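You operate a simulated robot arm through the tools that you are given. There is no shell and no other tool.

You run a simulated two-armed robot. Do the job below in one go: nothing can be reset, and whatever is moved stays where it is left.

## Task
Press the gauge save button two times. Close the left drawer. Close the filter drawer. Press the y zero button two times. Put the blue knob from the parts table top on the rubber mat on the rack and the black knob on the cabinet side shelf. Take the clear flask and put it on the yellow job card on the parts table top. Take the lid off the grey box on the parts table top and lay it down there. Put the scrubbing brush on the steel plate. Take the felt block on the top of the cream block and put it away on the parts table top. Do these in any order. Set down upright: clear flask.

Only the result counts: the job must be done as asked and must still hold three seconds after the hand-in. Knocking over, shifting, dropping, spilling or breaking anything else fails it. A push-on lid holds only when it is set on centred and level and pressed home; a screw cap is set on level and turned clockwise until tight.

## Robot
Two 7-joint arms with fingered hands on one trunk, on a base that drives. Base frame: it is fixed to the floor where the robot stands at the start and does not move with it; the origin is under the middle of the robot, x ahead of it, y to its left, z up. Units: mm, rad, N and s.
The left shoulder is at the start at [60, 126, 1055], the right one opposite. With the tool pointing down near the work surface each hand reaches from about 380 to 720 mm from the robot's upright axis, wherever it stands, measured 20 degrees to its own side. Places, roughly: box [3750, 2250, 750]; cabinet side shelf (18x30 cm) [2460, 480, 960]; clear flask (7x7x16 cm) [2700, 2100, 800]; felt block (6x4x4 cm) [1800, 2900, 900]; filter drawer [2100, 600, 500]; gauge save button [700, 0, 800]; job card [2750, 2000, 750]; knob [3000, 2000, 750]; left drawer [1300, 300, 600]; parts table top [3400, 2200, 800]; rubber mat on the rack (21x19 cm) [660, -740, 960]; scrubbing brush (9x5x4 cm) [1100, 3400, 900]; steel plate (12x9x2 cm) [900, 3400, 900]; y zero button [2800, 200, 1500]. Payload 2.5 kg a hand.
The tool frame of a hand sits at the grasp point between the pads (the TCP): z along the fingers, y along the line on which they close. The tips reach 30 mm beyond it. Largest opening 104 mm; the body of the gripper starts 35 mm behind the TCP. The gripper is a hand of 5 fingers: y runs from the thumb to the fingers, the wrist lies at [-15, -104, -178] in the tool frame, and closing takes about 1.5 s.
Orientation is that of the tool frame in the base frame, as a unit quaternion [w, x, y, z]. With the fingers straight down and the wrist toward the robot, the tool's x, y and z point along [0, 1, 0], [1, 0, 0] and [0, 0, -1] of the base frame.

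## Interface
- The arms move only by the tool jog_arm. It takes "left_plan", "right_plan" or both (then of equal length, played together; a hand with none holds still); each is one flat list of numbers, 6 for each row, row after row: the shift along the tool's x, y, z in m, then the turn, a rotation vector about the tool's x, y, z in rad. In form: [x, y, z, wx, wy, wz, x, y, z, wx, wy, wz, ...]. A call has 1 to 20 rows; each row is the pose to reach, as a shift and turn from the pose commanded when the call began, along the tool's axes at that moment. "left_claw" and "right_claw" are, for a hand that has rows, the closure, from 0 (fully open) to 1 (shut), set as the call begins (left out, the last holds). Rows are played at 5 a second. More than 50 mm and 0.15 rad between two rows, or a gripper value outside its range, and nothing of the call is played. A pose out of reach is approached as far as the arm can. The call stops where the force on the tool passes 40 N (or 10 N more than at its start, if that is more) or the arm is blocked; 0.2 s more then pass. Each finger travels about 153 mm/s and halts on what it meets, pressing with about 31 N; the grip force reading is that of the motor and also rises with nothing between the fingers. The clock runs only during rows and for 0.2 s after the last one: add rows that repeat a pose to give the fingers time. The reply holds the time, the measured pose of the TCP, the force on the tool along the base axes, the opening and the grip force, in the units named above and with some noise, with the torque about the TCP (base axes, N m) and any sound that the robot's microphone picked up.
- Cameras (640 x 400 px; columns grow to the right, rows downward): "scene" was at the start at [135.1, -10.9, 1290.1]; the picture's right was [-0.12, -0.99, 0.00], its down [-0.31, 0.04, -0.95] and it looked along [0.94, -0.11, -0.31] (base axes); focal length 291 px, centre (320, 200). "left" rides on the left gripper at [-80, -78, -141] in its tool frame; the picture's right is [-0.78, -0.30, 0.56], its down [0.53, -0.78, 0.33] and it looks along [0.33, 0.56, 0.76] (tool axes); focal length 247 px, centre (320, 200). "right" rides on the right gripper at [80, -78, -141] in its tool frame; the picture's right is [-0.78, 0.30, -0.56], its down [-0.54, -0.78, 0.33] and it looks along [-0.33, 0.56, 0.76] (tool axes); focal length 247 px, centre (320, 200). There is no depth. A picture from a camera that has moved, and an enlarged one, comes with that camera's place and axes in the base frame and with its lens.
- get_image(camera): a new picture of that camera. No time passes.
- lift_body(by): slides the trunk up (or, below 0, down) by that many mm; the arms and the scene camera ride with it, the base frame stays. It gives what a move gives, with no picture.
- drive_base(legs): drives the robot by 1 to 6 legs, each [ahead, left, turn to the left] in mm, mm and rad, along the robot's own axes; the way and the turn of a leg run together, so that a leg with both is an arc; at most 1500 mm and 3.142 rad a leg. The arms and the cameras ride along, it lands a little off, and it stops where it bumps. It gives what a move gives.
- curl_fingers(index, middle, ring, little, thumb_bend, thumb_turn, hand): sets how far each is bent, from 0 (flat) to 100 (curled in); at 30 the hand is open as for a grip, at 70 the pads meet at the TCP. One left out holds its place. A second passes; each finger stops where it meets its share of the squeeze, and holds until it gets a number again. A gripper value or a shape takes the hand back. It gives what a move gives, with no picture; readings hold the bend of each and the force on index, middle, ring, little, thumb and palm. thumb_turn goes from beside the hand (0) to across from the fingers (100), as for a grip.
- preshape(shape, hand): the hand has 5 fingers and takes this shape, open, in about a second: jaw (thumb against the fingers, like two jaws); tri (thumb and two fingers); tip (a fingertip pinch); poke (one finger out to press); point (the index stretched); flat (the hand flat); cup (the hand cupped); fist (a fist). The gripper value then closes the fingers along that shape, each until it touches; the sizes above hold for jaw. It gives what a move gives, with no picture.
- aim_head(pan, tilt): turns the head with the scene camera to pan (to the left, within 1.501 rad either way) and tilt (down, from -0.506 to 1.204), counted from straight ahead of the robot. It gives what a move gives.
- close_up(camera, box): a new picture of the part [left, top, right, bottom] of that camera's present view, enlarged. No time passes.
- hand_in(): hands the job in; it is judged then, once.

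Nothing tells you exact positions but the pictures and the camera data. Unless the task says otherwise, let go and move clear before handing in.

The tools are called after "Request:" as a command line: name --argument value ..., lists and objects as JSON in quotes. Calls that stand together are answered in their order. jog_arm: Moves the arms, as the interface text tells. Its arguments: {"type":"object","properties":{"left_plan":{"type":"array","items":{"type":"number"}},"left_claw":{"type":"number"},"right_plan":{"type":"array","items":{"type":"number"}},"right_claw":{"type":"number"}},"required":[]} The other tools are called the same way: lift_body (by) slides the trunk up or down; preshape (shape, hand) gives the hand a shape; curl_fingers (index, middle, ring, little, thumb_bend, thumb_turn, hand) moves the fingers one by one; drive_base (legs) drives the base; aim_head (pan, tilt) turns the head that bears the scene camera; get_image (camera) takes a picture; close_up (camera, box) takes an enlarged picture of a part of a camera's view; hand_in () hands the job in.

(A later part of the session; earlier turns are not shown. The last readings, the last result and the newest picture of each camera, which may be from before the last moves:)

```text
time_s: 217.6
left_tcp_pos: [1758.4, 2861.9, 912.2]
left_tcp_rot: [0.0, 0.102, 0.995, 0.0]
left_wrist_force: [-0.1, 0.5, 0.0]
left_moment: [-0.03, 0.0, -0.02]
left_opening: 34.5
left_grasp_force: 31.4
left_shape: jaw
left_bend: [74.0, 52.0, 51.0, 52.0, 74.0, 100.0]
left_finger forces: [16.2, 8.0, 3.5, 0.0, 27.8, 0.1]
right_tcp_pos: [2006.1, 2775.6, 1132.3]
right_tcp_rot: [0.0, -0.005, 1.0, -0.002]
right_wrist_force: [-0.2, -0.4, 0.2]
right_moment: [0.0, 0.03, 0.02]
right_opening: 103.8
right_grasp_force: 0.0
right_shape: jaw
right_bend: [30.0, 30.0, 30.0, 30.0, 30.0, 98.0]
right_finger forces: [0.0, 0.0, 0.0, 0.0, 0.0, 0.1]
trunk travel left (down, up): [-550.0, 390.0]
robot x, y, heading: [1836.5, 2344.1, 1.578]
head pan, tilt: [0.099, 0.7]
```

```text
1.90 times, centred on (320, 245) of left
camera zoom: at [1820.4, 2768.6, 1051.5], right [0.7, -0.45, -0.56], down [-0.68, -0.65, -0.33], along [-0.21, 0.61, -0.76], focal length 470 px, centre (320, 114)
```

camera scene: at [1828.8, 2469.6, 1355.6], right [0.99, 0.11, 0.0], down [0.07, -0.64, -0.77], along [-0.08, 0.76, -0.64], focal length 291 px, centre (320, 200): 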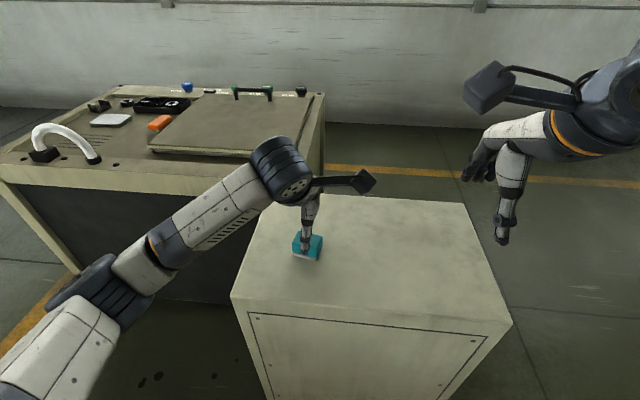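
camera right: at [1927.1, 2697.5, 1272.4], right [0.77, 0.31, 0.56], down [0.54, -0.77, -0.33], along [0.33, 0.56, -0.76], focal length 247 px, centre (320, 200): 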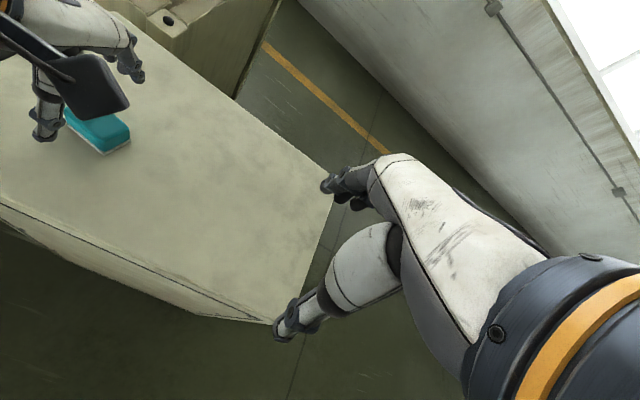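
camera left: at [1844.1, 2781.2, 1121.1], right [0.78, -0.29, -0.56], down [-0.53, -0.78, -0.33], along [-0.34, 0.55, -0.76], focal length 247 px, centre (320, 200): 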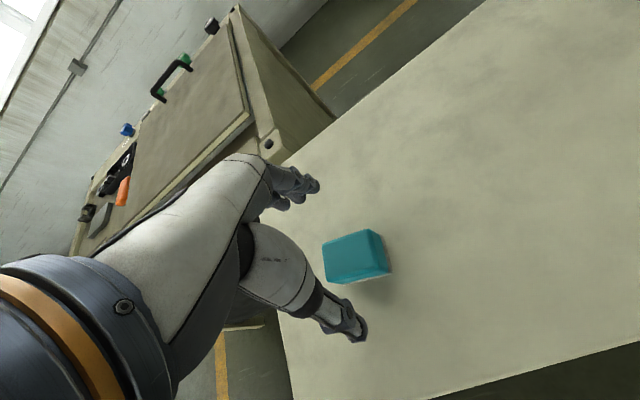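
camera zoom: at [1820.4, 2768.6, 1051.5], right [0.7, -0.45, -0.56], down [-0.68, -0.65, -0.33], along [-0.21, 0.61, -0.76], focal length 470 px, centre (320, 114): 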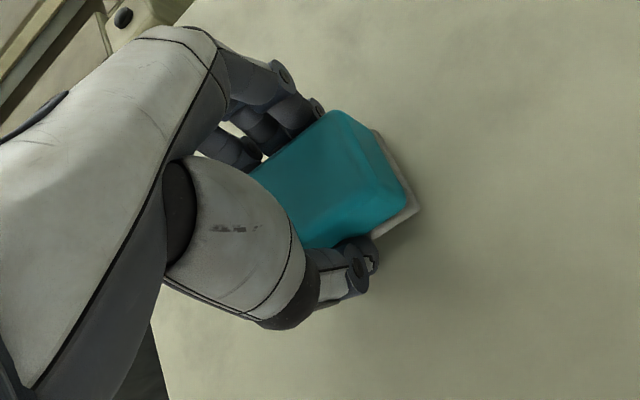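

The block is gripped (34 mm, 31 N). Lifting it clear.

Request:
jog_arm --left_plan '[0, 0, -0.015, 0, 0, 0, 0, 0, -0.05, 0, 0, 0, 0, 0, -0.095, 0, 0, 0, 0, 0, -0.14, 0, 0, 0, 0, 0, -0.185, 0, 0, 0, 0.03, -0.02, -0.215, 0, 0, 0, 0.07, -0.04, -0.235, 0, 0, 0]'

Request:
get_image --camera "left"

Request:
aim_head --pan 0.6 --tilt 0.5

Request:
get_image --camera "scene"

Request:
close_up --camera "scene" --box '[100, 60, 420, 260]'

```text
time_s: 219.2
left_tcp_pos: [1682.3, 2837.7, 1146.9]
left_tcp_rot: [0.0, 0.102, 0.995, 0.001]
left_wrist_force: [0.2, 0.4, -1.1]
left_moment: [0.04, 0.0, -0.04]
left_opening: 34.5
left_grasp_force: 30.7
left_shape: jaw
left_bend: [74.0, 52.0, 51.0, 52.0, 74.0, 100.0]
left_finger forces: [16.1, 8.1, 3.7, 0.0, 27.5, 0.1]
right_tcp_pos: [2005.3, 2775.3, 1132.6]
right_tcp_rot: [0.0, -0.006, 1.0, -0.002]
right_wrist_force: [-0.5, -0.7, -0.3]
right_moment: [-0.03, 0.0, -0.02]
right_opening: 103.6
right_grasp_force: 0.1
right_shape: jaw
right_bend: [30.0, 30.0, 30.0, 30.0, 30.0, 98.0]
right_finger forces: [0.0, 0.1, 0.0, 0.1, 0.0, 0.1]
trunk travel left (down, up): [-550.0, 390.0]
robot x, y, heading: [1834.8, 2347.6, 1.579]
head pan, tilt: [0.099, 0.7]
```

```text
taken
camera left: at [1744.0, 2745.0, 1287.1], right [0.7, -0.45, -0.56], down [-0.68, -0.65, -0.33], along [-0.21, 0.61, -0.76], focal length 247 px, centre (320, 200)
```

left: 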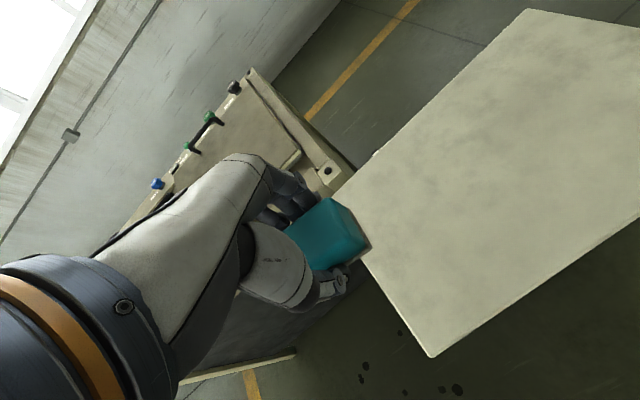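

```text
time_s: 220.1
left_tcp_pos: [1681.2, 2840.1, 1147.9]
left_tcp_rot: [0.0, 0.102, 0.995, -0.001]
left_wrist_force: [-1.0, 0.1, -0.6]
left_moment: [0.0, 0.03, 0.0]
left_opening: 33.9
left_grasp_force: 31.2
left_shape: jaw
left_bend: [74.0, 52.0, 51.0, 52.0, 74.0, 100.0]
left_finger forces: [16.1, 7.9, 3.6, 0.0, 27.8, 0.1]
right_tcp_pos: [2006.7, 2775.2, 1130.7]
right_tcp_rot: [0.0, -0.004, 1.0, -0.002]
right_wrist_force: [-0.1, 0.6, 0.3]
right_moment: [-0.01, -0.01, 0.01]
right_opening: 103.6
right_grasp_force: 0.0
right_shape: jaw
right_bend: [30.0, 30.0, 30.0, 30.0, 30.0, 98.0]
right_finger forces: [0.1, 0.0, 0.0, 0.0, 0.0, 0.0]
trunk travel left (down, up): [-550.0, 390.0]
robot x, y, heading: [1838.4, 2347.8, 1.579]
head pan, tilt: [0.6, 0.499]
```

```text
taken
camera scene: at [1786.1, 2460.0, 1373.2], right [0.82, 0.57, 0.0], down [0.27, -0.39, -0.88], along [-0.5, 0.72, -0.48], focal length 291 px, centre (320, 200)
```

scene: 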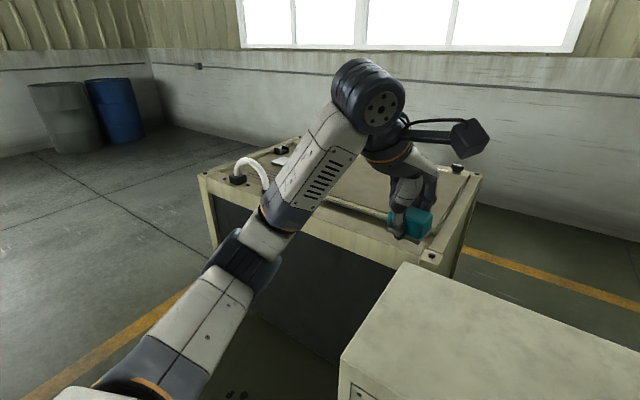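

```text
2.00 times, centred on (260, 160) of scene
camera zoom: at [1786.1, 2460.0, 1373.2], right [0.82, 0.57, 0.0], down [0.27, -0.39, -0.88], along [-0.5, 0.72, -0.48], focal length 582 px, centre (440, 280)
```

zoom: 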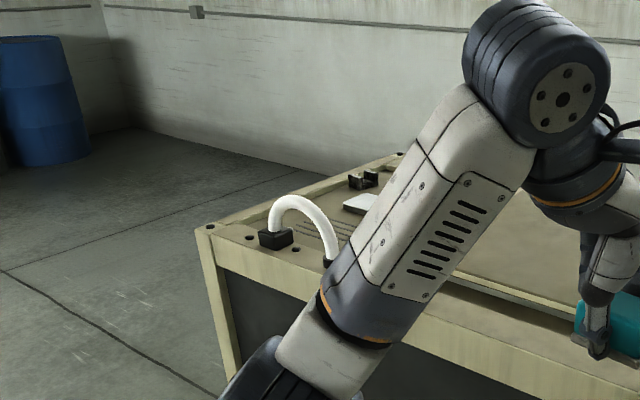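

The felt block is held securely in the left hand. I'll carry it along while I do the brush with the right hand: driving round to the bench on the left.

Request:
drive_base --legs '[[-100, 0, 0], [0, 830, 0], [350, 0, -0.008]]'

Request:
aim_head --pan 0.0 --tilt 0.6

Request:
get_image --camera "scene"

Request:
get_image --camera "right"

Request:
get_image --camera "left"

```text
time_s: 227.1
left_tcp_pos: [857.5, 3084.6, 1148.0]
left_tcp_rot: [0.0, 0.105, 0.994, -0.001]
left_wrist_force: [0.3, -1.3, -2.1]
left_moment: [-0.01, 0.03, 0.01]
left_opening: 34.2
left_grasp_force: 31.2
left_shape: jaw
left_bend: [74.0, 52.0, 51.0, 52.0, 74.0, 100.0]
left_finger forces: [16.2, 8.0, 3.6, 0.1, 27.7, 0.0]
right_tcp_pos: [1180.2, 3018.2, 1131.6]
right_tcp_rot: [0.0, -0.001, 1.0, -0.002]
right_wrist_force: [-0.5, 0.1, 0.4]
right_moment: [0.0, 0.02, -0.04]
right_opening: 103.8
right_grasp_force: 0.1
right_shape: jaw
right_bend: [30.0, 30.0, 30.0, 30.0, 30.0, 98.0]
right_finger forces: [0.1, 0.0, 0.1, 0.1, 0.1, 0.1]
trunk travel left (down, up): [-550.0, 390.0]
robot x, y, heading: [1008.2, 2585.7, 1.573]
head pan, tilt: [0.6, 0.499]
```

```text
time_s: 228.1
left_tcp_pos: [857.0, 3084.6, 1146.7]
left_tcp_rot: [0.0, 0.106, 0.994, 0.0]
left_wrist_force: [-0.4, -0.4, -0.5]
left_moment: [-0.01, 0.0, 0.05]
left_opening: 34.4
left_grasp_force: 31.0
left_shape: jaw
left_bend: [74.0, 52.0, 51.0, 52.0, 74.0, 100.0]
left_finger forces: [16.2, 8.1, 3.6, 0.1, 27.6, 0.0]
right_tcp_pos: [1180.3, 3017.9, 1131.8]
right_tcp_rot: [0.0, -0.001, 1.0, -0.001]
right_wrist_force: [0.4, 0.0, 0.4]
right_moment: [0.0, 0.01, -0.01]
right_opening: 103.7
right_grasp_force: 0.0
right_shape: jaw
right_bend: [30.0, 30.0, 30.0, 30.0, 30.0, 98.0]
right_finger forces: [0.0, 0.0, 0.0, 0.0, 0.1, 0.0]
trunk travel left (down, up): [-550.0, 390.0]
robot x, y, heading: [1000.3, 2589.9, 1.569]
head pan, tilt: [0.0, 0.6]
```

```text
taken
camera scene: at [1008.3, 2717.6, 1364.2], right [1.0, 0.0, 0.0], down [0.0, -0.56, -0.83], along [0.0, 0.83, -0.56], focal length 291 px, centre (320, 200)
```

scene: 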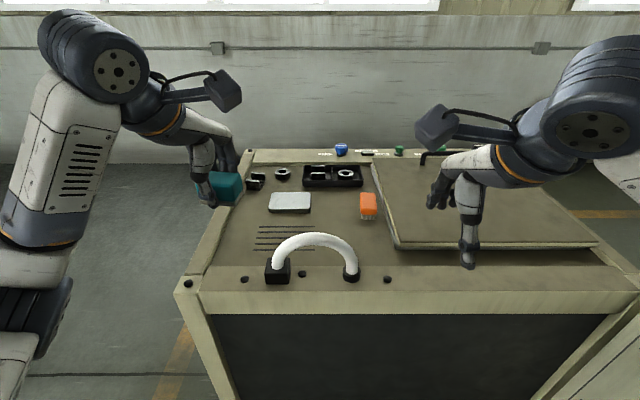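

```text
taken
camera right: at [1100.2, 2940.7, 1272.5], right [0.78, 0.3, 0.56], down [0.54, -0.78, -0.33], along [0.33, 0.55, -0.76], focal length 247 px, centre (320, 200)
```

right: 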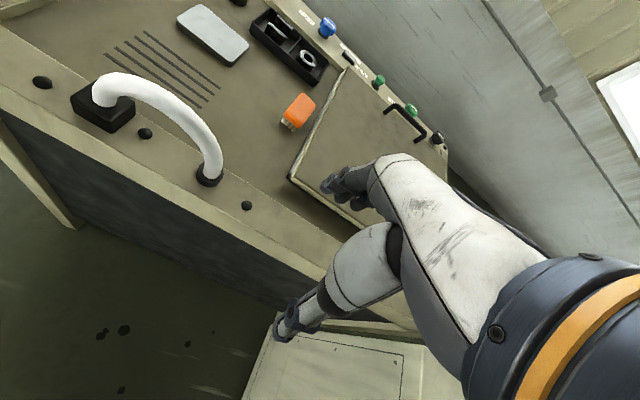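

```text
taken
camera left: at [918.3, 2990.5, 1286.7], right [0.7, -0.45, -0.56], down [-0.69, -0.65, -0.33], along [-0.21, 0.61, -0.76], focal length 247 px, centre (320, 200)
```

left: 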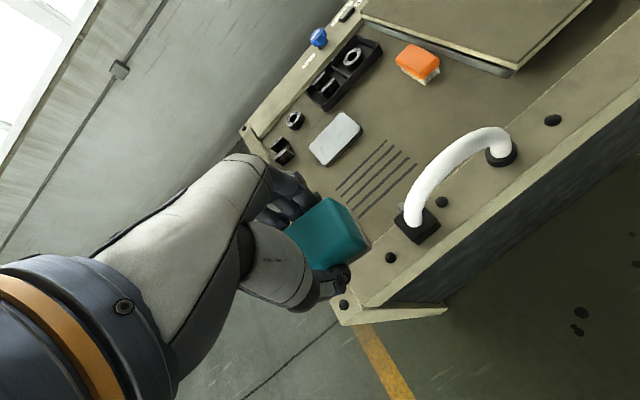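

I see the orange scrubbing brush at about [1137, 3392, top 901] and the steel plate at [922, 3405, top 890]. Zooming in for their exact turn.

Request:
close_up --camera "scene" --box '[230, 160, 410, 270]'

Request:
close_up --camera "left" --box '[280, 20, 460, 180]'

Request:
close_up --camera "right" --box '[160, 0, 340, 150]'

```text
3.56 times, centred on (320, 215) of scene
camera zoom: at [1008.3, 2717.6, 1364.2], right [1.0, 0.0, 0.0], down [0.0, -0.56, -0.83], along [0.0, 0.83, -0.56], focal length 1034 px, centre (320, 147)
```

zoom: 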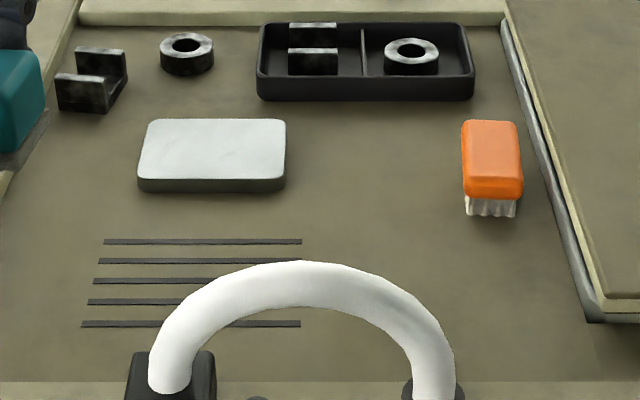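

```text
2.50 times, centred on (370, 100) of left
camera zoom: at [918.3, 2990.5, 1286.7], right [0.7, -0.45, -0.56], down [-0.69, -0.65, -0.33], along [-0.21, 0.61, -0.76], focal length 617 px, centre (195, 450)
```

zoom: 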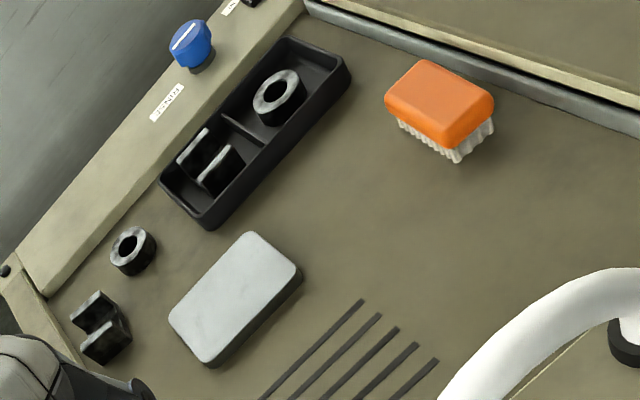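

```text
2.67 times, centred on (250, 75) of right
camera zoom: at [1100.2, 2940.7, 1272.5], right [0.78, 0.3, 0.56], down [0.54, -0.78, -0.33], along [0.33, 0.55, -0.76], focal length 659 px, centre (507, 533)
```

zoom: 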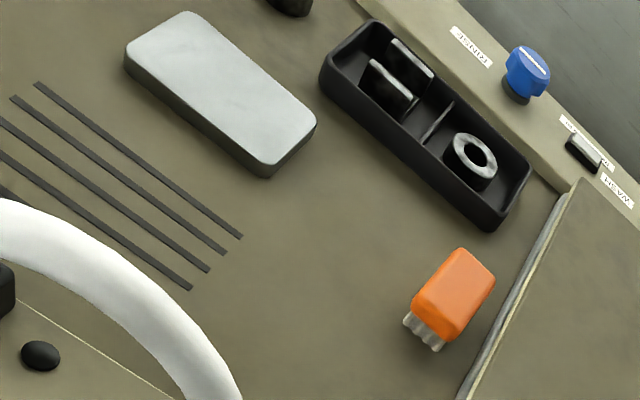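

The brush lies lengthwise along y, so I'll turn the right hand 90° to grip its width. First I move the left hand (with the felt) aside, then drive closer and turn the right hand.

Request:
jog_arm --left_plan '[0.0174, -0.0378, 0, 0, 0, 0, 0.0348, -0.0757, 0, 0, 0, 0, 0.0522, -0.1135, 0, 0, 0, 0, 0.0696, -0.1513, 0, 0, 0, 0, 0.087, -0.1892, 0, 0, 0, 0, 0.1044, -0.227, 0, 0, 0, 0]' --right_plan '[0, 0, -0.01, 0, 0, -0.14, 0, 0, -0.02, 0, 0, -0.28, 0, 0, -0.02, 0, 0, -0.42, 0, 0, -0.02, 0, 0, -0.56, 0, 0, -0.02, 0, 0, -0.7, 0, 0, -0.02, 0, 0, -0.84]'

Request:
jog_arm --right_plan '[0, 0, 0, 0, 0, -0.14, 0, 0, 0, 0, 0, -0.28, 0, 0, 0, 0, 0, -0.42, 0, 0, 0, 0, 0, -0.56, 0, 0, 0, 0, 0, -0.7]'

Request:
get_image --camera "scene"

```text
time_s: 229.5
left_tcp_pos: [705.6, 2883.5, 1147.5]
left_tcp_rot: [0.0, 0.107, 0.994, -0.001]
left_wrist_force: [-0.4, 0.3, -0.8]
left_moment: [0.04, 0.0, 0.02]
left_opening: 34.0
left_grasp_force: 30.9
left_shape: jaw
left_bend: [74.0, 52.0, 51.0, 52.0, 74.0, 100.0]
left_finger forces: [16.1, 7.9, 3.6, 0.1, 27.7, 0.0]
right_tcp_pos: [1179.7, 3019.2, 1152.3]
right_tcp_rot: [-0.001, -0.345, 0.939, -0.001]
right_wrist_force: [0.5, -0.3, 0.8]
right_moment: [0.03, 0.05, -0.01]
right_opening: 103.6
right_grasp_force: 0.1
right_shape: jaw
right_bend: [30.0, 30.0, 30.0, 30.0, 30.0, 98.0]
right_finger forces: [0.0, 0.0, 0.0, 0.0, 0.1, 0.1]
right hand out of reach, approached as far as the arm can: row 6
trunk travel left (down, up): [-550.0, 390.0]
robot x, y, heading: [1006.7, 2586.1, 1.568]
head pan, tilt: [0.0, 0.6]
```

```text
time_s: 230.7
left_tcp_pos: [707.7, 2883.2, 1148.5]
left_tcp_rot: [-0.001, 0.106, 0.994, 0.0]
left_wrist_force: [0.3, -0.5, -0.9]
left_moment: [0.03, 0.06, 0.04]
left_opening: 34.1
left_grasp_force: 30.9
left_shape: jaw
left_bend: [74.0, 52.0, 51.0, 52.0, 74.0, 100.0]
left_finger forces: [16.2, 7.9, 3.6, 0.0, 27.6, 0.1]
right_tcp_pos: [1100.8, 2892.9, 1172.7]
right_tcp_rot: [-0.002, -0.645, 0.764, 0.0]
right_wrist_force: [0.1, -0.5, -0.4]
right_moment: [0.01, 0.07, 0.02]
right_opening: 103.9
right_grasp_force: 0.2
right_shape: jaw
right_bend: [30.0, 30.0, 30.0, 30.0, 30.0, 98.0]
right_finger forces: [0.0, 0.0, 0.1, 0.0, 0.0, 0.1]
right hand out of reach, approached as far as the arm can: row 1, 2, 3, 4, 5
trunk travel left (down, up): [-550.0, 390.0]
robot x, y, heading: [1005.4, 2589.9, 1.573]
head pan, tilt: [0.0, 0.6]
```

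```text
taken
camera scene: at [1010.1, 2716.9, 1364.3], right [1.0, 0.0, 0.0], down [0.0, -0.56, -0.83], along [0.0, 0.83, -0.56], focal length 291 px, centre (320, 200)
```

scene: 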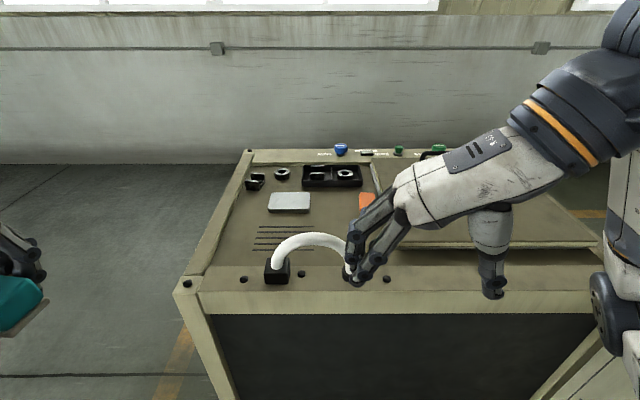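

The wrist cannot turn that far at this reach. The brush is only about 86 mm long, and the hand opens 104 mm, so I'll grip it lengthwise instead. Turning the hand back and driving closer.

Request:
jog_arm --right_plan '[-0.0112, -0.0062, 0, 0, 0, 0.14, -0.0224, -0.0124, 0, 0, 0, 0.28, -0.0336, -0.0186, 0, 0, 0, 0.42, -0.0448, -0.0248, 0, 0, 0, 0.56, -0.056, -0.031, 0, 0, 0, 0.7, -0.0672, -0.0372, 0, 0, 0, 0.84, -0.0784, -0.0434, 0, 0, 0, 0.98, -0.0896, -0.0496, 0, 0, 0, 1.12, -0.1008, -0.0558, 0, 0, 0, 1.26, -0.112, -0.062, 0, 0, 0, 1.4, -0.112, -0.062, 0, 0, 0, 1.402]'

Request:
drive_base --legs '[[290, 60, 0]]'

Request:
aim_head --pan 0.0 --tilt 0.8

Request:
get_image --camera "scene"

Request:
get_image --camera "right"

```text
time_s: 233.1
left_tcp_pos: [705.7, 2883.6, 1148.5]
left_tcp_rot: [0.0, 0.106, 0.994, 0.001]
left_wrist_force: [0.1, -0.3, -1.8]
left_moment: [-0.01, 0.0, 0.01]
left_opening: 34.2
left_grasp_force: 31.2
left_shape: jaw
left_bend: [74.0, 52.0, 51.0, 52.0, 74.0, 100.0]
left_finger forces: [16.2, 7.9, 3.6, 0.0, 27.7, 0.0]
right_tcp_pos: [1180.9, 2995.0, 1172.3]
right_tcp_rot: [0.0, 0.001, 1.0, -0.002]
right_wrist_force: [0.1, -0.7, -0.4]
right_moment: [-0.04, 0.03, 0.01]
right_opening: 104.0
right_grasp_force: 0.1
right_shape: jaw
right_bend: [30.0, 30.0, 30.0, 30.0, 30.0, 98.0]
right_finger forces: [0.0, 0.0, 0.1, 0.0, 0.1, 0.0]
trunk travel left (down, up): [-550.0, 390.0]
robot x, y, heading: [1007.1, 2589.6, 1.574]
head pan, tilt: [0.0, 0.6]
```

```text
time_s: 235.2
left_tcp_pos: [647.1, 3175.0, 1147.9]
left_tcp_rot: [-0.001, 0.108, 0.994, 0.0]
left_wrist_force: [0.4, 0.8, 0.2]
left_moment: [0.01, -0.01, -0.02]
left_opening: 34.1
left_grasp_force: 30.6
left_shape: jaw
left_bend: [74.0, 52.0, 51.0, 52.0, 74.0, 100.0]
left_finger forces: [16.2, 7.9, 3.6, 0.0, 27.7, 0.1]
right_tcp_pos: [1123.8, 3284.2, 1173.0]
right_tcp_rot: [0.001, 0.001, 1.0, -0.002]
right_wrist_force: [0.0, 1.0, -0.2]
right_moment: [-0.03, 0.04, 0.03]
right_opening: 104.1
right_grasp_force: 0.0
right_shape: jaw
right_bend: [30.0, 30.0, 30.0, 30.0, 30.0, 98.0]
right_finger forces: [0.0, 0.1, 0.0, 0.0, 0.1, 0.0]
trunk travel left (down, up): [-550.0, 390.0]
robot x, y, heading: [941.2, 2876.8, 1.576]
head pan, tilt: [0.0, 0.6]
```

```text
time_s: 235.9
left_tcp_pos: [648.5, 3174.9, 1147.7]
left_tcp_rot: [0.0, 0.107, 0.994, 0.0]
left_wrist_force: [-1.3, -0.7, 0.3]
left_moment: [0.0, -0.01, 0.0]
left_opening: 34.2
left_grasp_force: 31.6
left_shape: jaw
left_bend: [74.0, 52.0, 51.0, 52.0, 74.0, 100.0]
left_finger forces: [16.2, 7.9, 3.7, 0.0, 27.7, 0.0]
right_tcp_pos: [1123.2, 3285.5, 1171.4]
right_tcp_rot: [0.0, 0.001, 1.0, -0.001]
right_wrist_force: [-0.8, -0.1, 0.0]
right_moment: [-0.02, 0.0, -0.01]
right_opening: 104.0
right_grasp_force: 0.0
right_shape: jaw
right_bend: [30.0, 30.0, 30.0, 30.0, 30.0, 98.0]
right_finger forces: [0.0, 0.1, 0.0, 0.1, 0.0, 0.1]
trunk travel left (down, up): [-550.0, 390.0]
robot x, y, heading: [945.9, 2878.4, 1.569]
head pan, tilt: [0.0, 0.799]
```

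```text
taken
camera scene: at [949.8, 2999.9, 1347.4], right [1.0, 0.0, 0.0], down [0.0, -0.72, -0.7], along [0.0, 0.7, -0.72], focal length 291 px, centre (320, 200)
```

scene: 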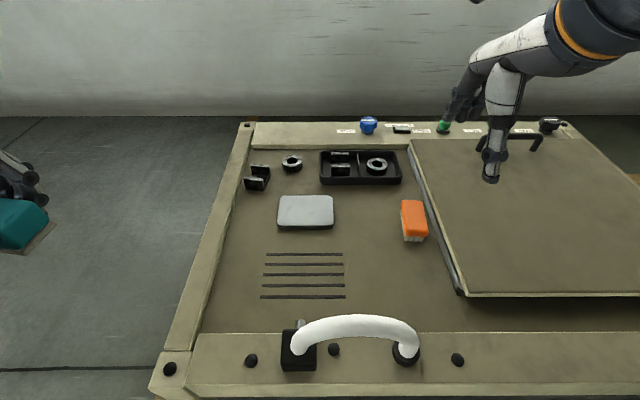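

```text
taken
camera right: at [1043.1, 3208.0, 1313.2], right [0.78, 0.3, 0.56], down [0.53, -0.78, -0.33], along [0.34, 0.55, -0.76], focal length 247 px, centre (320, 200)
```

right: 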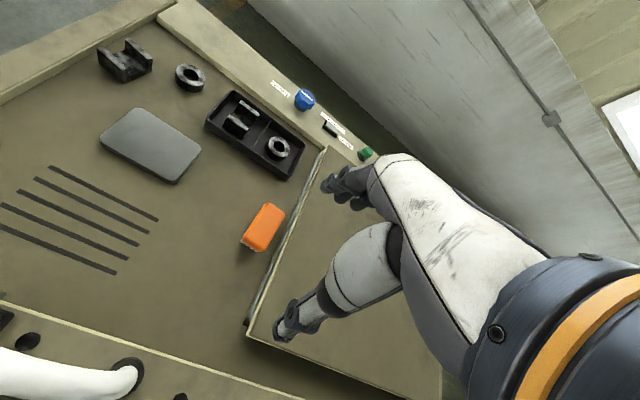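

The brush is in clear view. Zooming to fix its centre and turn precisely before descending.

Request:
close_up --camera "right" --box '[200, 170, 330, 280]'

Request:
close_up --camera "scene" --box '[260, 170, 460, 270]'

```text
3.64 times, centred on (265, 225) of right
camera zoom: at [1043.1, 3208.0, 1313.2], right [0.78, 0.3, 0.56], down [0.53, -0.78, -0.33], along [0.34, 0.55, -0.76], focal length 898 px, centre (520, 109)
```

zoom: 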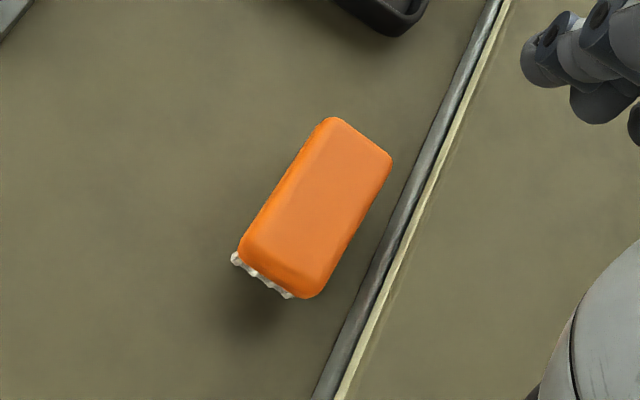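

```text
3.20 times, centred on (360, 220) of scene
camera zoom: at [949.8, 2999.9, 1347.4], right [1.0, 0.0, 0.0], down [0.0, -0.72, -0.7], along [0.0, 0.7, -0.72], focal length 930 px, centre (192, 136)
```

zoom: 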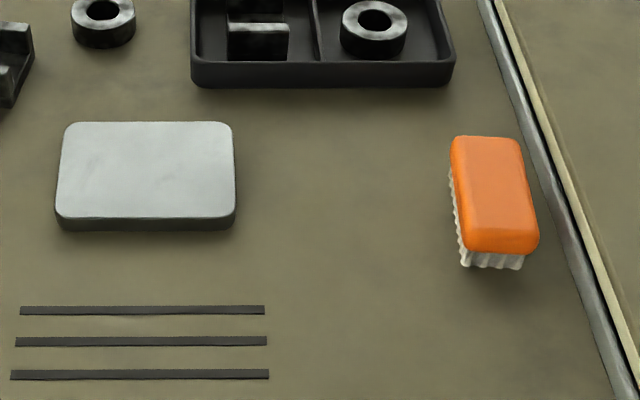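

Brush centre [1141, 3391], turned about 6° clockwise, 86 × 43 mm. The cover's edge is close on its right, so I'll try the three-finger shape to keep ring and little fingers clear.

Request:
preshape --hand "right" --shape "tri"

Request:
close_up --camera "right" --box '[230, 130, 450, 350]'

Request:
close_up --camera "scene" --box '[400, 20, 560, 200]'

```text
time_s: 236.8
left_tcp_pos: [647.5, 3174.7, 1148.1]
left_tcp_rot: [0.0, 0.107, 0.994, 0.0]
left_wrist_force: [-0.4, -0.1, -1.1]
left_moment: [0.02, 0.02, -0.02]
left_opening: 34.3
left_grasp_force: 31.1
left_shape: jaw
left_bend: [74.0, 52.0, 51.0, 52.0, 74.0, 100.0]
left_finger forces: [16.2, 7.8, 3.6, 0.0, 27.8, 0.1]
right_tcp_pos: [1122.8, 3285.6, 1171.5]
right_tcp_rot: [0.001, 0.002, 1.0, -0.002]
right_wrist_force: [0.3, -0.6, -0.1]
right_moment: [-0.01, 0.01, 0.01]
right_opening: 103.7
right_grasp_force: 0.0
right_shape: tri
right_bend: [30.0, 30.0, 99.0, 99.0, 30.0, 98.0]
right_finger forces: [0.0, 0.0, 0.0, 0.1, 0.0, 0.0]
trunk travel left (down, up): [-550.0, 390.0]
robot x, y, heading: [943.5, 2880.2, 1.568]
head pan, tilt: [0.0, 0.799]
```

```text
1.82 times, centred on (340, 240) of right
camera zoom: at [1043.1, 3208.0, 1313.2], right [0.78, 0.3, 0.56], down [0.53, -0.78, -0.33], along [0.34, 0.55, -0.76], focal length 449 px, centre (284, 127)
```

zoom: 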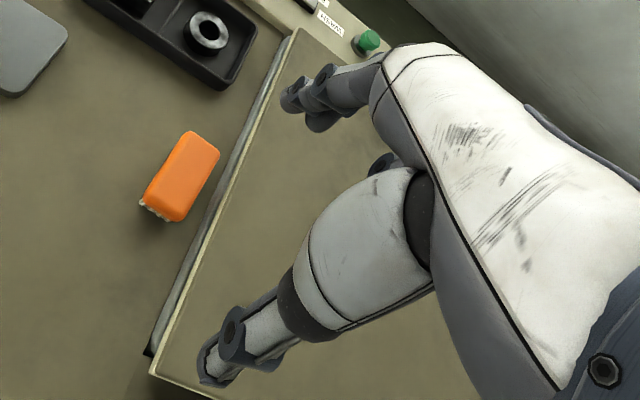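

```text
2.22 times, centred on (480, 110) of scene
camera zoom: at [949.8, 2999.9, 1347.3], right [1.0, 0.0, 0.0], down [0.0, -0.72, -0.7], along [0.0, 0.7, -0.72], focal length 646 px, centre (-36, 400)
```

zoom: 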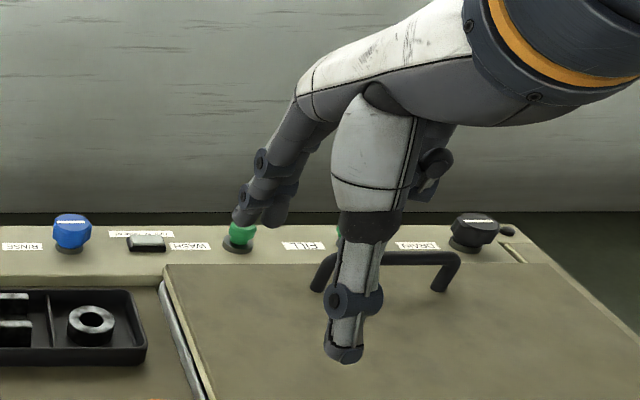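

The three-finger shape opens the same 104 mm with ring and little folded away. Moving over the brush.

Request:
jog_arm --right_plan '[-0.003, 0.0176, 0.035, 0, 0, 0.0175, -0.006, 0.0352, 0.07, 0, 0, 0.035, -0.009, 0.0528, 0.105, 0, 0, 0.0525, -0.012, 0.0703, 0.14, 0, 0, 0.07, -0.015, 0.0879, 0.175, 0, 0, 0.0875, -0.018, 0.1055, 0.2115, 0, 0, 0.105]'

Request:
get_image --camera "right"

Request:
close_up --camera "right" --box '[220, 150, 420, 350]'

Request:
close_up --camera "scene" --box '[340, 120, 480, 270]'

```text
time_s: 238.2
left_tcp_pos: [648.2, 3175.4, 1147.0]
left_tcp_rot: [0.0, 0.108, 0.994, 0.001]
left_wrist_force: [-0.3, -0.5, -0.5]
left_moment: [0.0, 0.0, 0.04]
left_opening: 34.0
left_grasp_force: 30.9
left_shape: jaw
left_bend: [74.0, 52.0, 51.0, 52.0, 74.0, 100.0]
left_finger forces: [16.2, 7.9, 3.5, 0.1, 27.7, 0.0]
right_tcp_pos: [1141.5, 3389.6, 960.0]
right_tcp_rot: [0.001, 0.055, 0.999, -0.001]
right_wrist_force: [0.6, -0.1, 0.5]
right_moment: [0.01, 0.02, 0.02]
right_opening: 104.1
right_grasp_force: 0.0
right_shape: tri
right_bend: [30.0, 30.0, 99.0, 99.0, 30.0, 98.0]
right_finger forces: [0.1, 0.1, 0.1, 0.0, 0.0, 0.1]
trunk travel left (down, up): [-550.0, 390.0]
robot x, y, heading: [947.2, 2877.4, 1.564]
head pan, tilt: [0.0, 0.799]
```

```text
taken
camera right: at [1053.7, 3321.7, 1101.0], right [0.8, 0.21, 0.56], down [0.45, -0.83, -0.33], along [0.39, 0.51, -0.76], focal length 247 px, centre (320, 200)
```

right: 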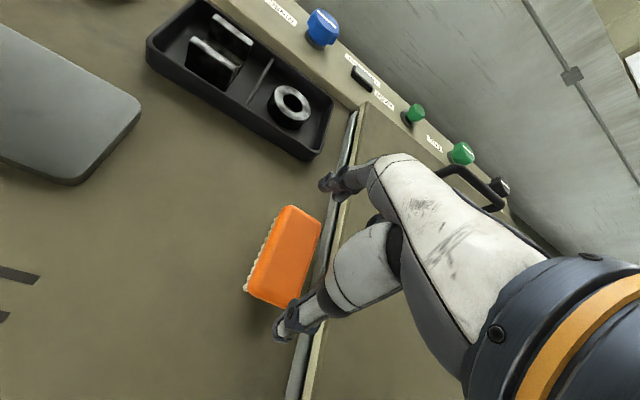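

```text
2.00 times, centred on (320, 250) of right
camera zoom: at [1053.7, 3321.7, 1101.0], right [0.8, 0.21, 0.56], down [0.45, -0.83, -0.33], along [0.39, 0.51, -0.76], focal length 494 px, centre (320, 100)
```

zoom: 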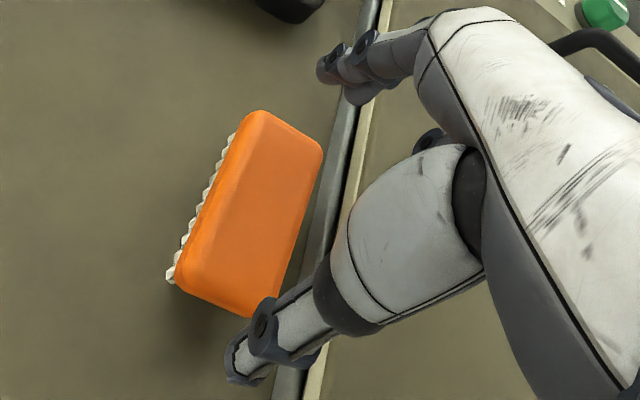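

```text
2.67 times, centred on (410, 195) of scene
camera zoom: at [949.9, 3000.1, 1347.3], right [1.0, 0.0, 0.0], down [0.0, -0.72, -0.7], along [0.0, 0.7, -0.72], focal length 775 px, centre (80, 213)
```

zoom: 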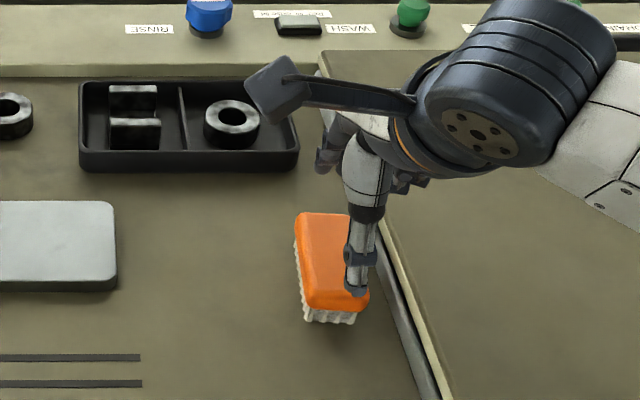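

Centred within a few millimetres. Shifting 2–3 mm and descending around the brush.

Request:
jog_arm --right_plan '[0.002, 0.003, 0.015, 0, 0, 0.01, 0.002, 0.003, 0.03, 0, 0, 0.02, 0.002, 0.003, 0.04, 0, 0, 0.02]'

Request:
close_up --camera "right" --box '[220, 150, 420, 350]'

Request:
close_up --camera "scene" --box '[340, 120, 480, 270]'

```text
time_s: 239.0
left_tcp_pos: [648.1, 3173.9, 1147.8]
left_tcp_rot: [-0.001, 0.107, 0.994, -0.001]
left_wrist_force: [-0.1, -0.3, -1.4]
left_moment: [-0.03, 0.01, -0.03]
left_opening: 34.5
left_grasp_force: 30.9
left_shape: jaw
left_bend: [74.0, 52.0, 51.0, 52.0, 74.0, 100.0]
left_finger forces: [16.2, 8.0, 3.6, 0.0, 27.7, 0.1]
right_tcp_pos: [1140.0, 3392.0, 919.6]
right_tcp_rot: [0.0, 0.065, 0.998, -0.001]
right_wrist_force: [0.8, -0.5, 0.4]
right_moment: [0.04, -0.02, 0.06]
right_opening: 103.9
right_grasp_force: 0.0
right_shape: tri
right_bend: [30.0, 30.0, 99.0, 99.0, 30.0, 98.0]
right_finger forces: [0.1, 0.0, 0.0, 0.1, 0.0, 0.0]
trunk travel left (down, up): [-550.0, 390.0]
robot x, y, heading: [941.4, 2880.2, 1.566]
head pan, tilt: [0.0, 0.799]
```

```text
2.00 times, centred on (320, 250) of right
camera zoom: at [1050.5, 3326.5, 1060.8], right [0.81, 0.2, 0.56], down [0.43, -0.84, -0.33], along [0.4, 0.51, -0.76], focal length 494 px, centre (320, 100)
```

zoom: 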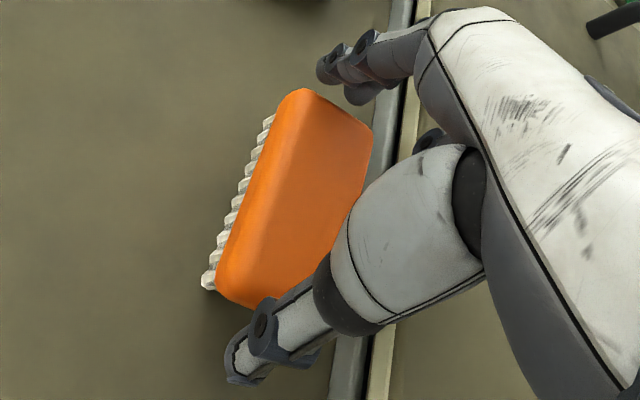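

```text
2.67 times, centred on (410, 195) of scene
camera zoom: at [949.8, 2999.9, 1347.3], right [1.0, 0.0, 0.0], down [0.0, -0.72, -0.7], along [0.0, 0.7, -0.72], focal length 775 px, centre (80, 213)
```

zoom: 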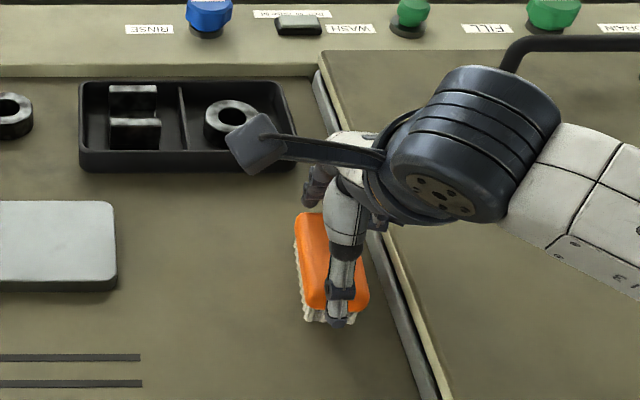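

The fingers straddle both ends without contact. Lowering another 12 mm and closing.

Request:
jog_arm --right_plan '[0, 0, 0.006, 0, 0, 0, 0, 0, 0.012, 0, 0, 0]'

Request:
jog_arm --right_plan '[0, 0, 0, 0, 0, 0, 0, 0, 0, 0, 0, 0, 0, 0, 0, 0, 0, 0, 0, 0, 0, 0, 0, 0, 0, 0, 0, 0, 0, 0, 0, 0, 0, 0, 0, 0, 0, 0, 0, 0, 0, 0]' --right_claw 1

Request:
close_up --camera "right" --box '[220, 150, 420, 350]'

Request:
close_up --camera "scene" --box '[340, 120, 480, 270]'

```text
time_s: 239.6
left_tcp_pos: [648.8, 3174.4, 1148.7]
left_tcp_rot: [0.0, 0.107, 0.994, 0.0]
left_wrist_force: [0.5, 0.4, -0.1]
left_moment: [-0.05, -0.01, -0.03]
left_opening: 34.2
left_grasp_force: 30.9
left_shape: jaw
left_bend: [74.0, 52.0, 51.0, 52.0, 74.0, 100.0]
left_finger forces: [16.2, 8.0, 3.7, 0.0, 27.7, 0.0]
right_tcp_pos: [1138.8, 3392.6, 909.0]
right_tcp_rot: [0.0, 0.064, 0.998, -0.002]
right_wrist_force: [0.8, 0.5, 0.1]
right_moment: [0.03, -0.02, -0.03]
right_opening: 104.1
right_grasp_force: 0.1
right_shape: tri
right_bend: [30.0, 30.0, 99.0, 99.0, 30.0, 98.0]
right_finger forces: [0.2, 0.0, 0.0, 0.1, 0.0, 0.1]
trunk travel left (down, up): [-550.0, 390.0]
robot x, y, heading: [946.7, 2883.2, 1.569]
head pan, tilt: [0.0, 0.799]
```

```text
time_s: 241.2
left_tcp_pos: [646.8, 3174.4, 1148.4]
left_tcp_rot: [0.0, 0.108, 0.994, 0.001]
left_wrist_force: [0.9, 0.0, -0.5]
left_moment: [0.0, -0.02, 0.01]
left_opening: 34.3
left_grasp_force: 30.7
left_shape: jaw
left_bend: [74.0, 52.0, 51.0, 52.0, 74.0, 100.0]
left_finger forces: [16.2, 7.8, 3.6, 0.0, 27.6, 0.0]
right_tcp_pos: [1139.6, 3392.7, 908.3]
right_tcp_rot: [0.0, 0.064, 0.998, -0.002]
right_wrist_force: [-0.5, -0.2, 1.0]
right_moment: [-0.01, 0.04, 0.01]
right_opening: 85.7
right_grasp_force: 30.7
right_shape: tri
right_bend: [27.0, 34.0, 100.0, 100.0, 45.0, 98.0]
right_finger forces: [18.4, 15.1, 0.0, 0.0, 33.7, 0.0]
trunk travel left (down, up): [-550.0, 390.0]
robot x, y, heading: [947.1, 2878.2, 1.57]
head pan, tilt: [0.0, 0.799]
```

```text
2.00 times, centred on (320, 250) of right
camera zoom: at [1050.4, 3326.4, 1049.2], right [0.81, 0.2, 0.56], down [0.43, -0.84, -0.33], along [0.4, 0.51, -0.76], focal length 494 px, centre (320, 100)
```

zoom: 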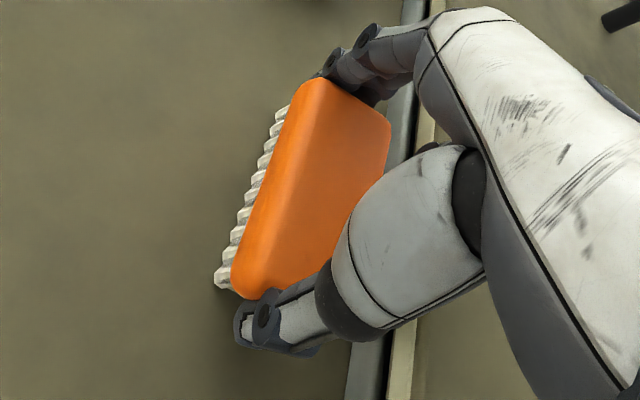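

```text
2.67 times, centred on (410, 195) of scene
camera zoom: at [949.9, 2999.9, 1347.3], right [1.0, 0.0, 0.0], down [0.0, -0.72, -0.7], along [0.0, 0.7, -0.72], focal length 775 px, centre (80, 213)
```

zoom: 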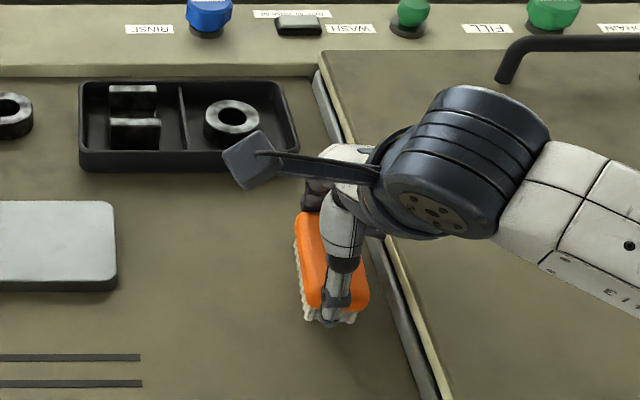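

The brush is gripped end to end at 86 mm. Lifting it and carrying it over the steel plate (centre ≈ [920, 3417]).

Request:
jog_arm --right_plan '[0, 0, -0.015, 0, 0, 0, 0, 0, -0.04, 0, 0, 0, 0, 0, -0.06, 0, 0, 0]'

Request:
get_image --camera "right"

Request:
jog_arm --right_plan '[0.0442, -0.0008, 0, 0, 0, -0.026, 0.0883, -0.0017, 0, 0, 0, -0.052, 0.1325, -0.0025, 0, 0, 0, -0.078, 0.1766, -0.0034, 0, 0, 0, -0.104, 0.2208, -0.0042, 0, 0, 0, -0.13]'

Request:
get_image --camera "right"

Request:
close_up --camera "scene" --box '[220, 120, 400, 270]'

```text
time_s: 242.0
left_tcp_pos: [648.5, 3174.4, 1147.3]
left_tcp_rot: [0.0, 0.107, 0.994, 0.001]
left_wrist_force: [-0.2, 0.5, -1.5]
left_moment: [0.01, -0.02, 0.02]
left_opening: 34.2
left_grasp_force: 30.8
left_shape: jaw
left_bend: [74.0, 52.0, 51.0, 52.0, 74.0, 100.0]
left_finger forces: [16.2, 7.9, 3.7, 0.1, 27.7, 0.0]
right_tcp_pos: [1139.7, 3392.7, 968.2]
right_tcp_rot: [0.0, 0.064, 0.998, -0.003]
right_wrist_force: [0.0, 0.8, -1.0]
right_moment: [0.02, 0.01, 0.01]
right_opening: 85.7
right_grasp_force: 30.7
right_shape: tri
right_bend: [27.0, 34.0, 100.0, 100.0, 45.0, 98.0]
right_finger forces: [18.2, 15.1, 0.0, 0.1, 33.7, 0.0]
trunk travel left (down, up): [-550.0, 390.0]
robot x, y, heading: [949.7, 2877.5, 1.563]
head pan, tilt: [0.0, 0.799]
```

```text
taken
camera right: at [1050.3, 3326.2, 1109.0], right [0.81, 0.2, 0.56], down [0.43, -0.84, -0.33], along [0.4, 0.51, -0.76], focal length 247 px, centre (320, 200)
```

right: 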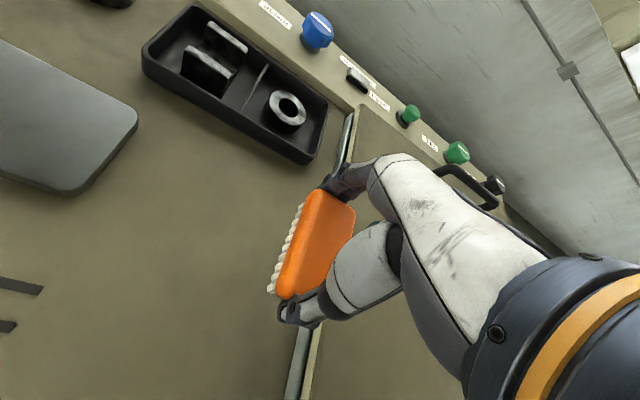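

```text
time_s: 243.2
left_tcp_pos: [647.7, 3175.1, 1147.8]
left_tcp_rot: [0.0, 0.107, 0.994, 0.001]
left_wrist_force: [0.8, -0.6, -0.8]
left_moment: [-0.03, -0.01, -0.01]
left_opening: 34.3
left_grasp_force: 31.4
left_shape: jaw
left_bend: [74.0, 52.0, 51.0, 52.0, 74.0, 100.0]
left_finger forces: [16.2, 7.9, 3.6, 0.0, 27.6, 0.0]
right_tcp_pos: [918.9, 3414.4, 969.5]
right_tcp_rot: [0.0, 0.0, 1.0, -0.002]
right_wrist_force: [0.0, 0.2, -1.3]
right_moment: [0.0, -0.01, 0.01]
right_opening: 85.5
right_grasp_force: 31.0
right_shape: tri
right_bend: [27.0, 34.0, 100.0, 100.0, 45.0, 98.0]
right_finger forces: [18.1, 15.0, 0.1, 0.0, 33.5, 0.1]
trunk travel left (down, up): [-550.0, 390.0]
robot x, y, heading: [946.8, 2880.3, 1.569]
head pan, tilt: [0.0, 0.799]
```

```text
taken
camera right: at [839.7, 3338.7, 1109.5], right [0.78, 0.3, 0.56], down [0.54, -0.78, -0.33], along [0.33, 0.55, -0.76], focal length 247 px, centre (320, 200)
```

right: 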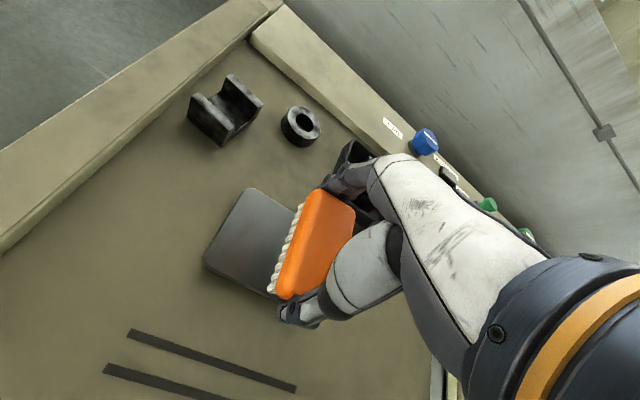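

```text
2.67 times, centred on (310, 195) of scene
camera zoom: at [949.2, 2999.9, 1347.3], right [1.0, 0.0, 0.0], down [0.0, -0.72, -0.7], along [0.0, 0.7, -0.72], focal length 775 px, centre (347, 213)
```

zoom: 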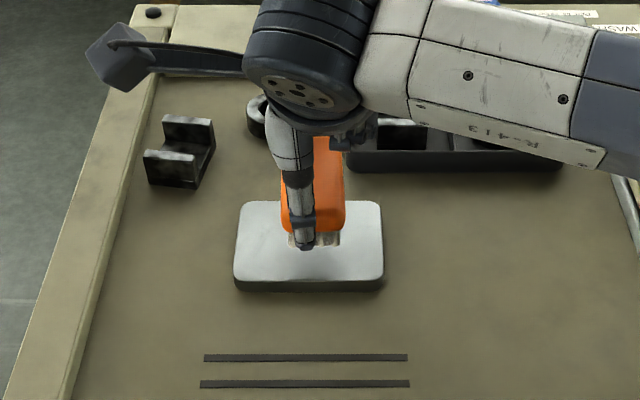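

It is centred over the plate. Lowering gently until the bristles touch.

Request:
jog_arm --right_plan '[0, 0.0015, 0.015, 0, 0, 0, 0, 0.0025, 0.03, 0, 0, 0, 0, 0.0025, 0.034, 0, 0, 0]'

Request:
jog_arm --right_plan '[0, 0, 0.002, 0, 0, 0, 0, 0, 0.004, 0, 0, 0]'

Request:
close_up --camera "scene" --box '[240, 150, 370, 250]'

Request:
close_up --camera "right" --box '[180, 150, 400, 350]'

```text
time_s: 244.0
left_tcp_pos: [648.7, 3174.7, 1148.4]
left_tcp_rot: [0.0, 0.107, 0.994, 0.0]
left_wrist_force: [-0.2, -0.2, -0.5]
left_moment: [0.0, 0.0, -0.02]
left_opening: 34.2
left_grasp_force: 31.0
left_shape: jaw
left_bend: [74.0, 52.0, 51.0, 52.0, 74.0, 100.0]
left_finger forces: [16.3, 7.9, 3.6, 0.0, 27.8, 0.0]
right_tcp_pos: [921.1, 3417.7, 933.9]
right_tcp_rot: [0.001, 0.0, 1.0, -0.002]
right_wrist_force: [0.8, 0.0, -0.2]
right_moment: [0.05, 0.0, -0.01]
right_opening: 85.9
right_grasp_force: 31.1
right_shape: tri
right_bend: [27.0, 34.0, 100.0, 100.0, 45.0, 98.0]
right_finger forces: [18.1, 15.0, 0.1, 0.1, 33.5, 0.0]
trunk travel left (down, up): [-550.0, 390.0]
robot x, y, heading: [945.3, 2880.3, 1.567]
head pan, tilt: [0.0, 0.799]
```

```text
time_s: 244.6
left_tcp_pos: [648.7, 3173.7, 1147.5]
left_tcp_rot: [0.0, 0.107, 0.994, 0.001]
left_wrist_force: [-0.2, 0.2, 0.3]
left_moment: [0.0, -0.01, -0.04]
left_opening: 34.1
left_grasp_force: 30.8
left_shape: jaw
left_bend: [74.0, 52.0, 51.0, 52.0, 74.0, 100.0]
left_finger forces: [16.2, 7.9, 3.6, 0.1, 27.7, 0.0]
right_tcp_pos: [919.3, 3418.8, 931.8]
right_tcp_rot: [0.0, -0.001, 1.0, -0.001]
right_wrist_force: [-0.5, 0.3, -1.2]
right_moment: [0.04, 0.02, -0.02]
right_opening: 85.4
right_grasp_force: 31.4
right_shape: tri
right_bend: [27.0, 34.0, 100.0, 100.0, 45.0, 98.0]
right_finger forces: [18.1, 15.0, 0.0, 0.0, 33.5, 0.0]
trunk travel left (down, up): [-550.0, 390.0]
robot x, y, heading: [947.6, 2880.8, 1.566]
head pan, tilt: [0.0, 0.799]
```

```text
4.00 times, centred on (305, 200) of scene
camera zoom: at [949.8, 2999.9, 1347.3], right [1.0, 0.0, 0.0], down [0.0, -0.72, -0.7], along [0.0, 0.7, -0.72], focal length 1163 px, centre (380, 200)
```

zoom: 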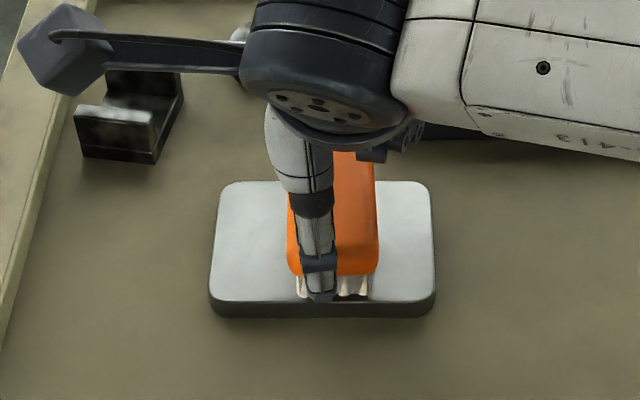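

```text
2.00 times, centred on (290, 250) of right
camera zoom: at [840.5, 3341.6, 1071.4], right [0.78, 0.3, 0.56], down [0.54, -0.78, -0.33], along [0.33, 0.55, -0.76], focal length 494 px, centre (380, 100)
```

zoom: 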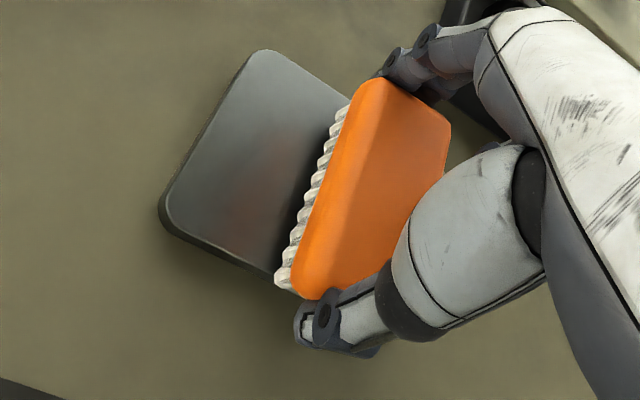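

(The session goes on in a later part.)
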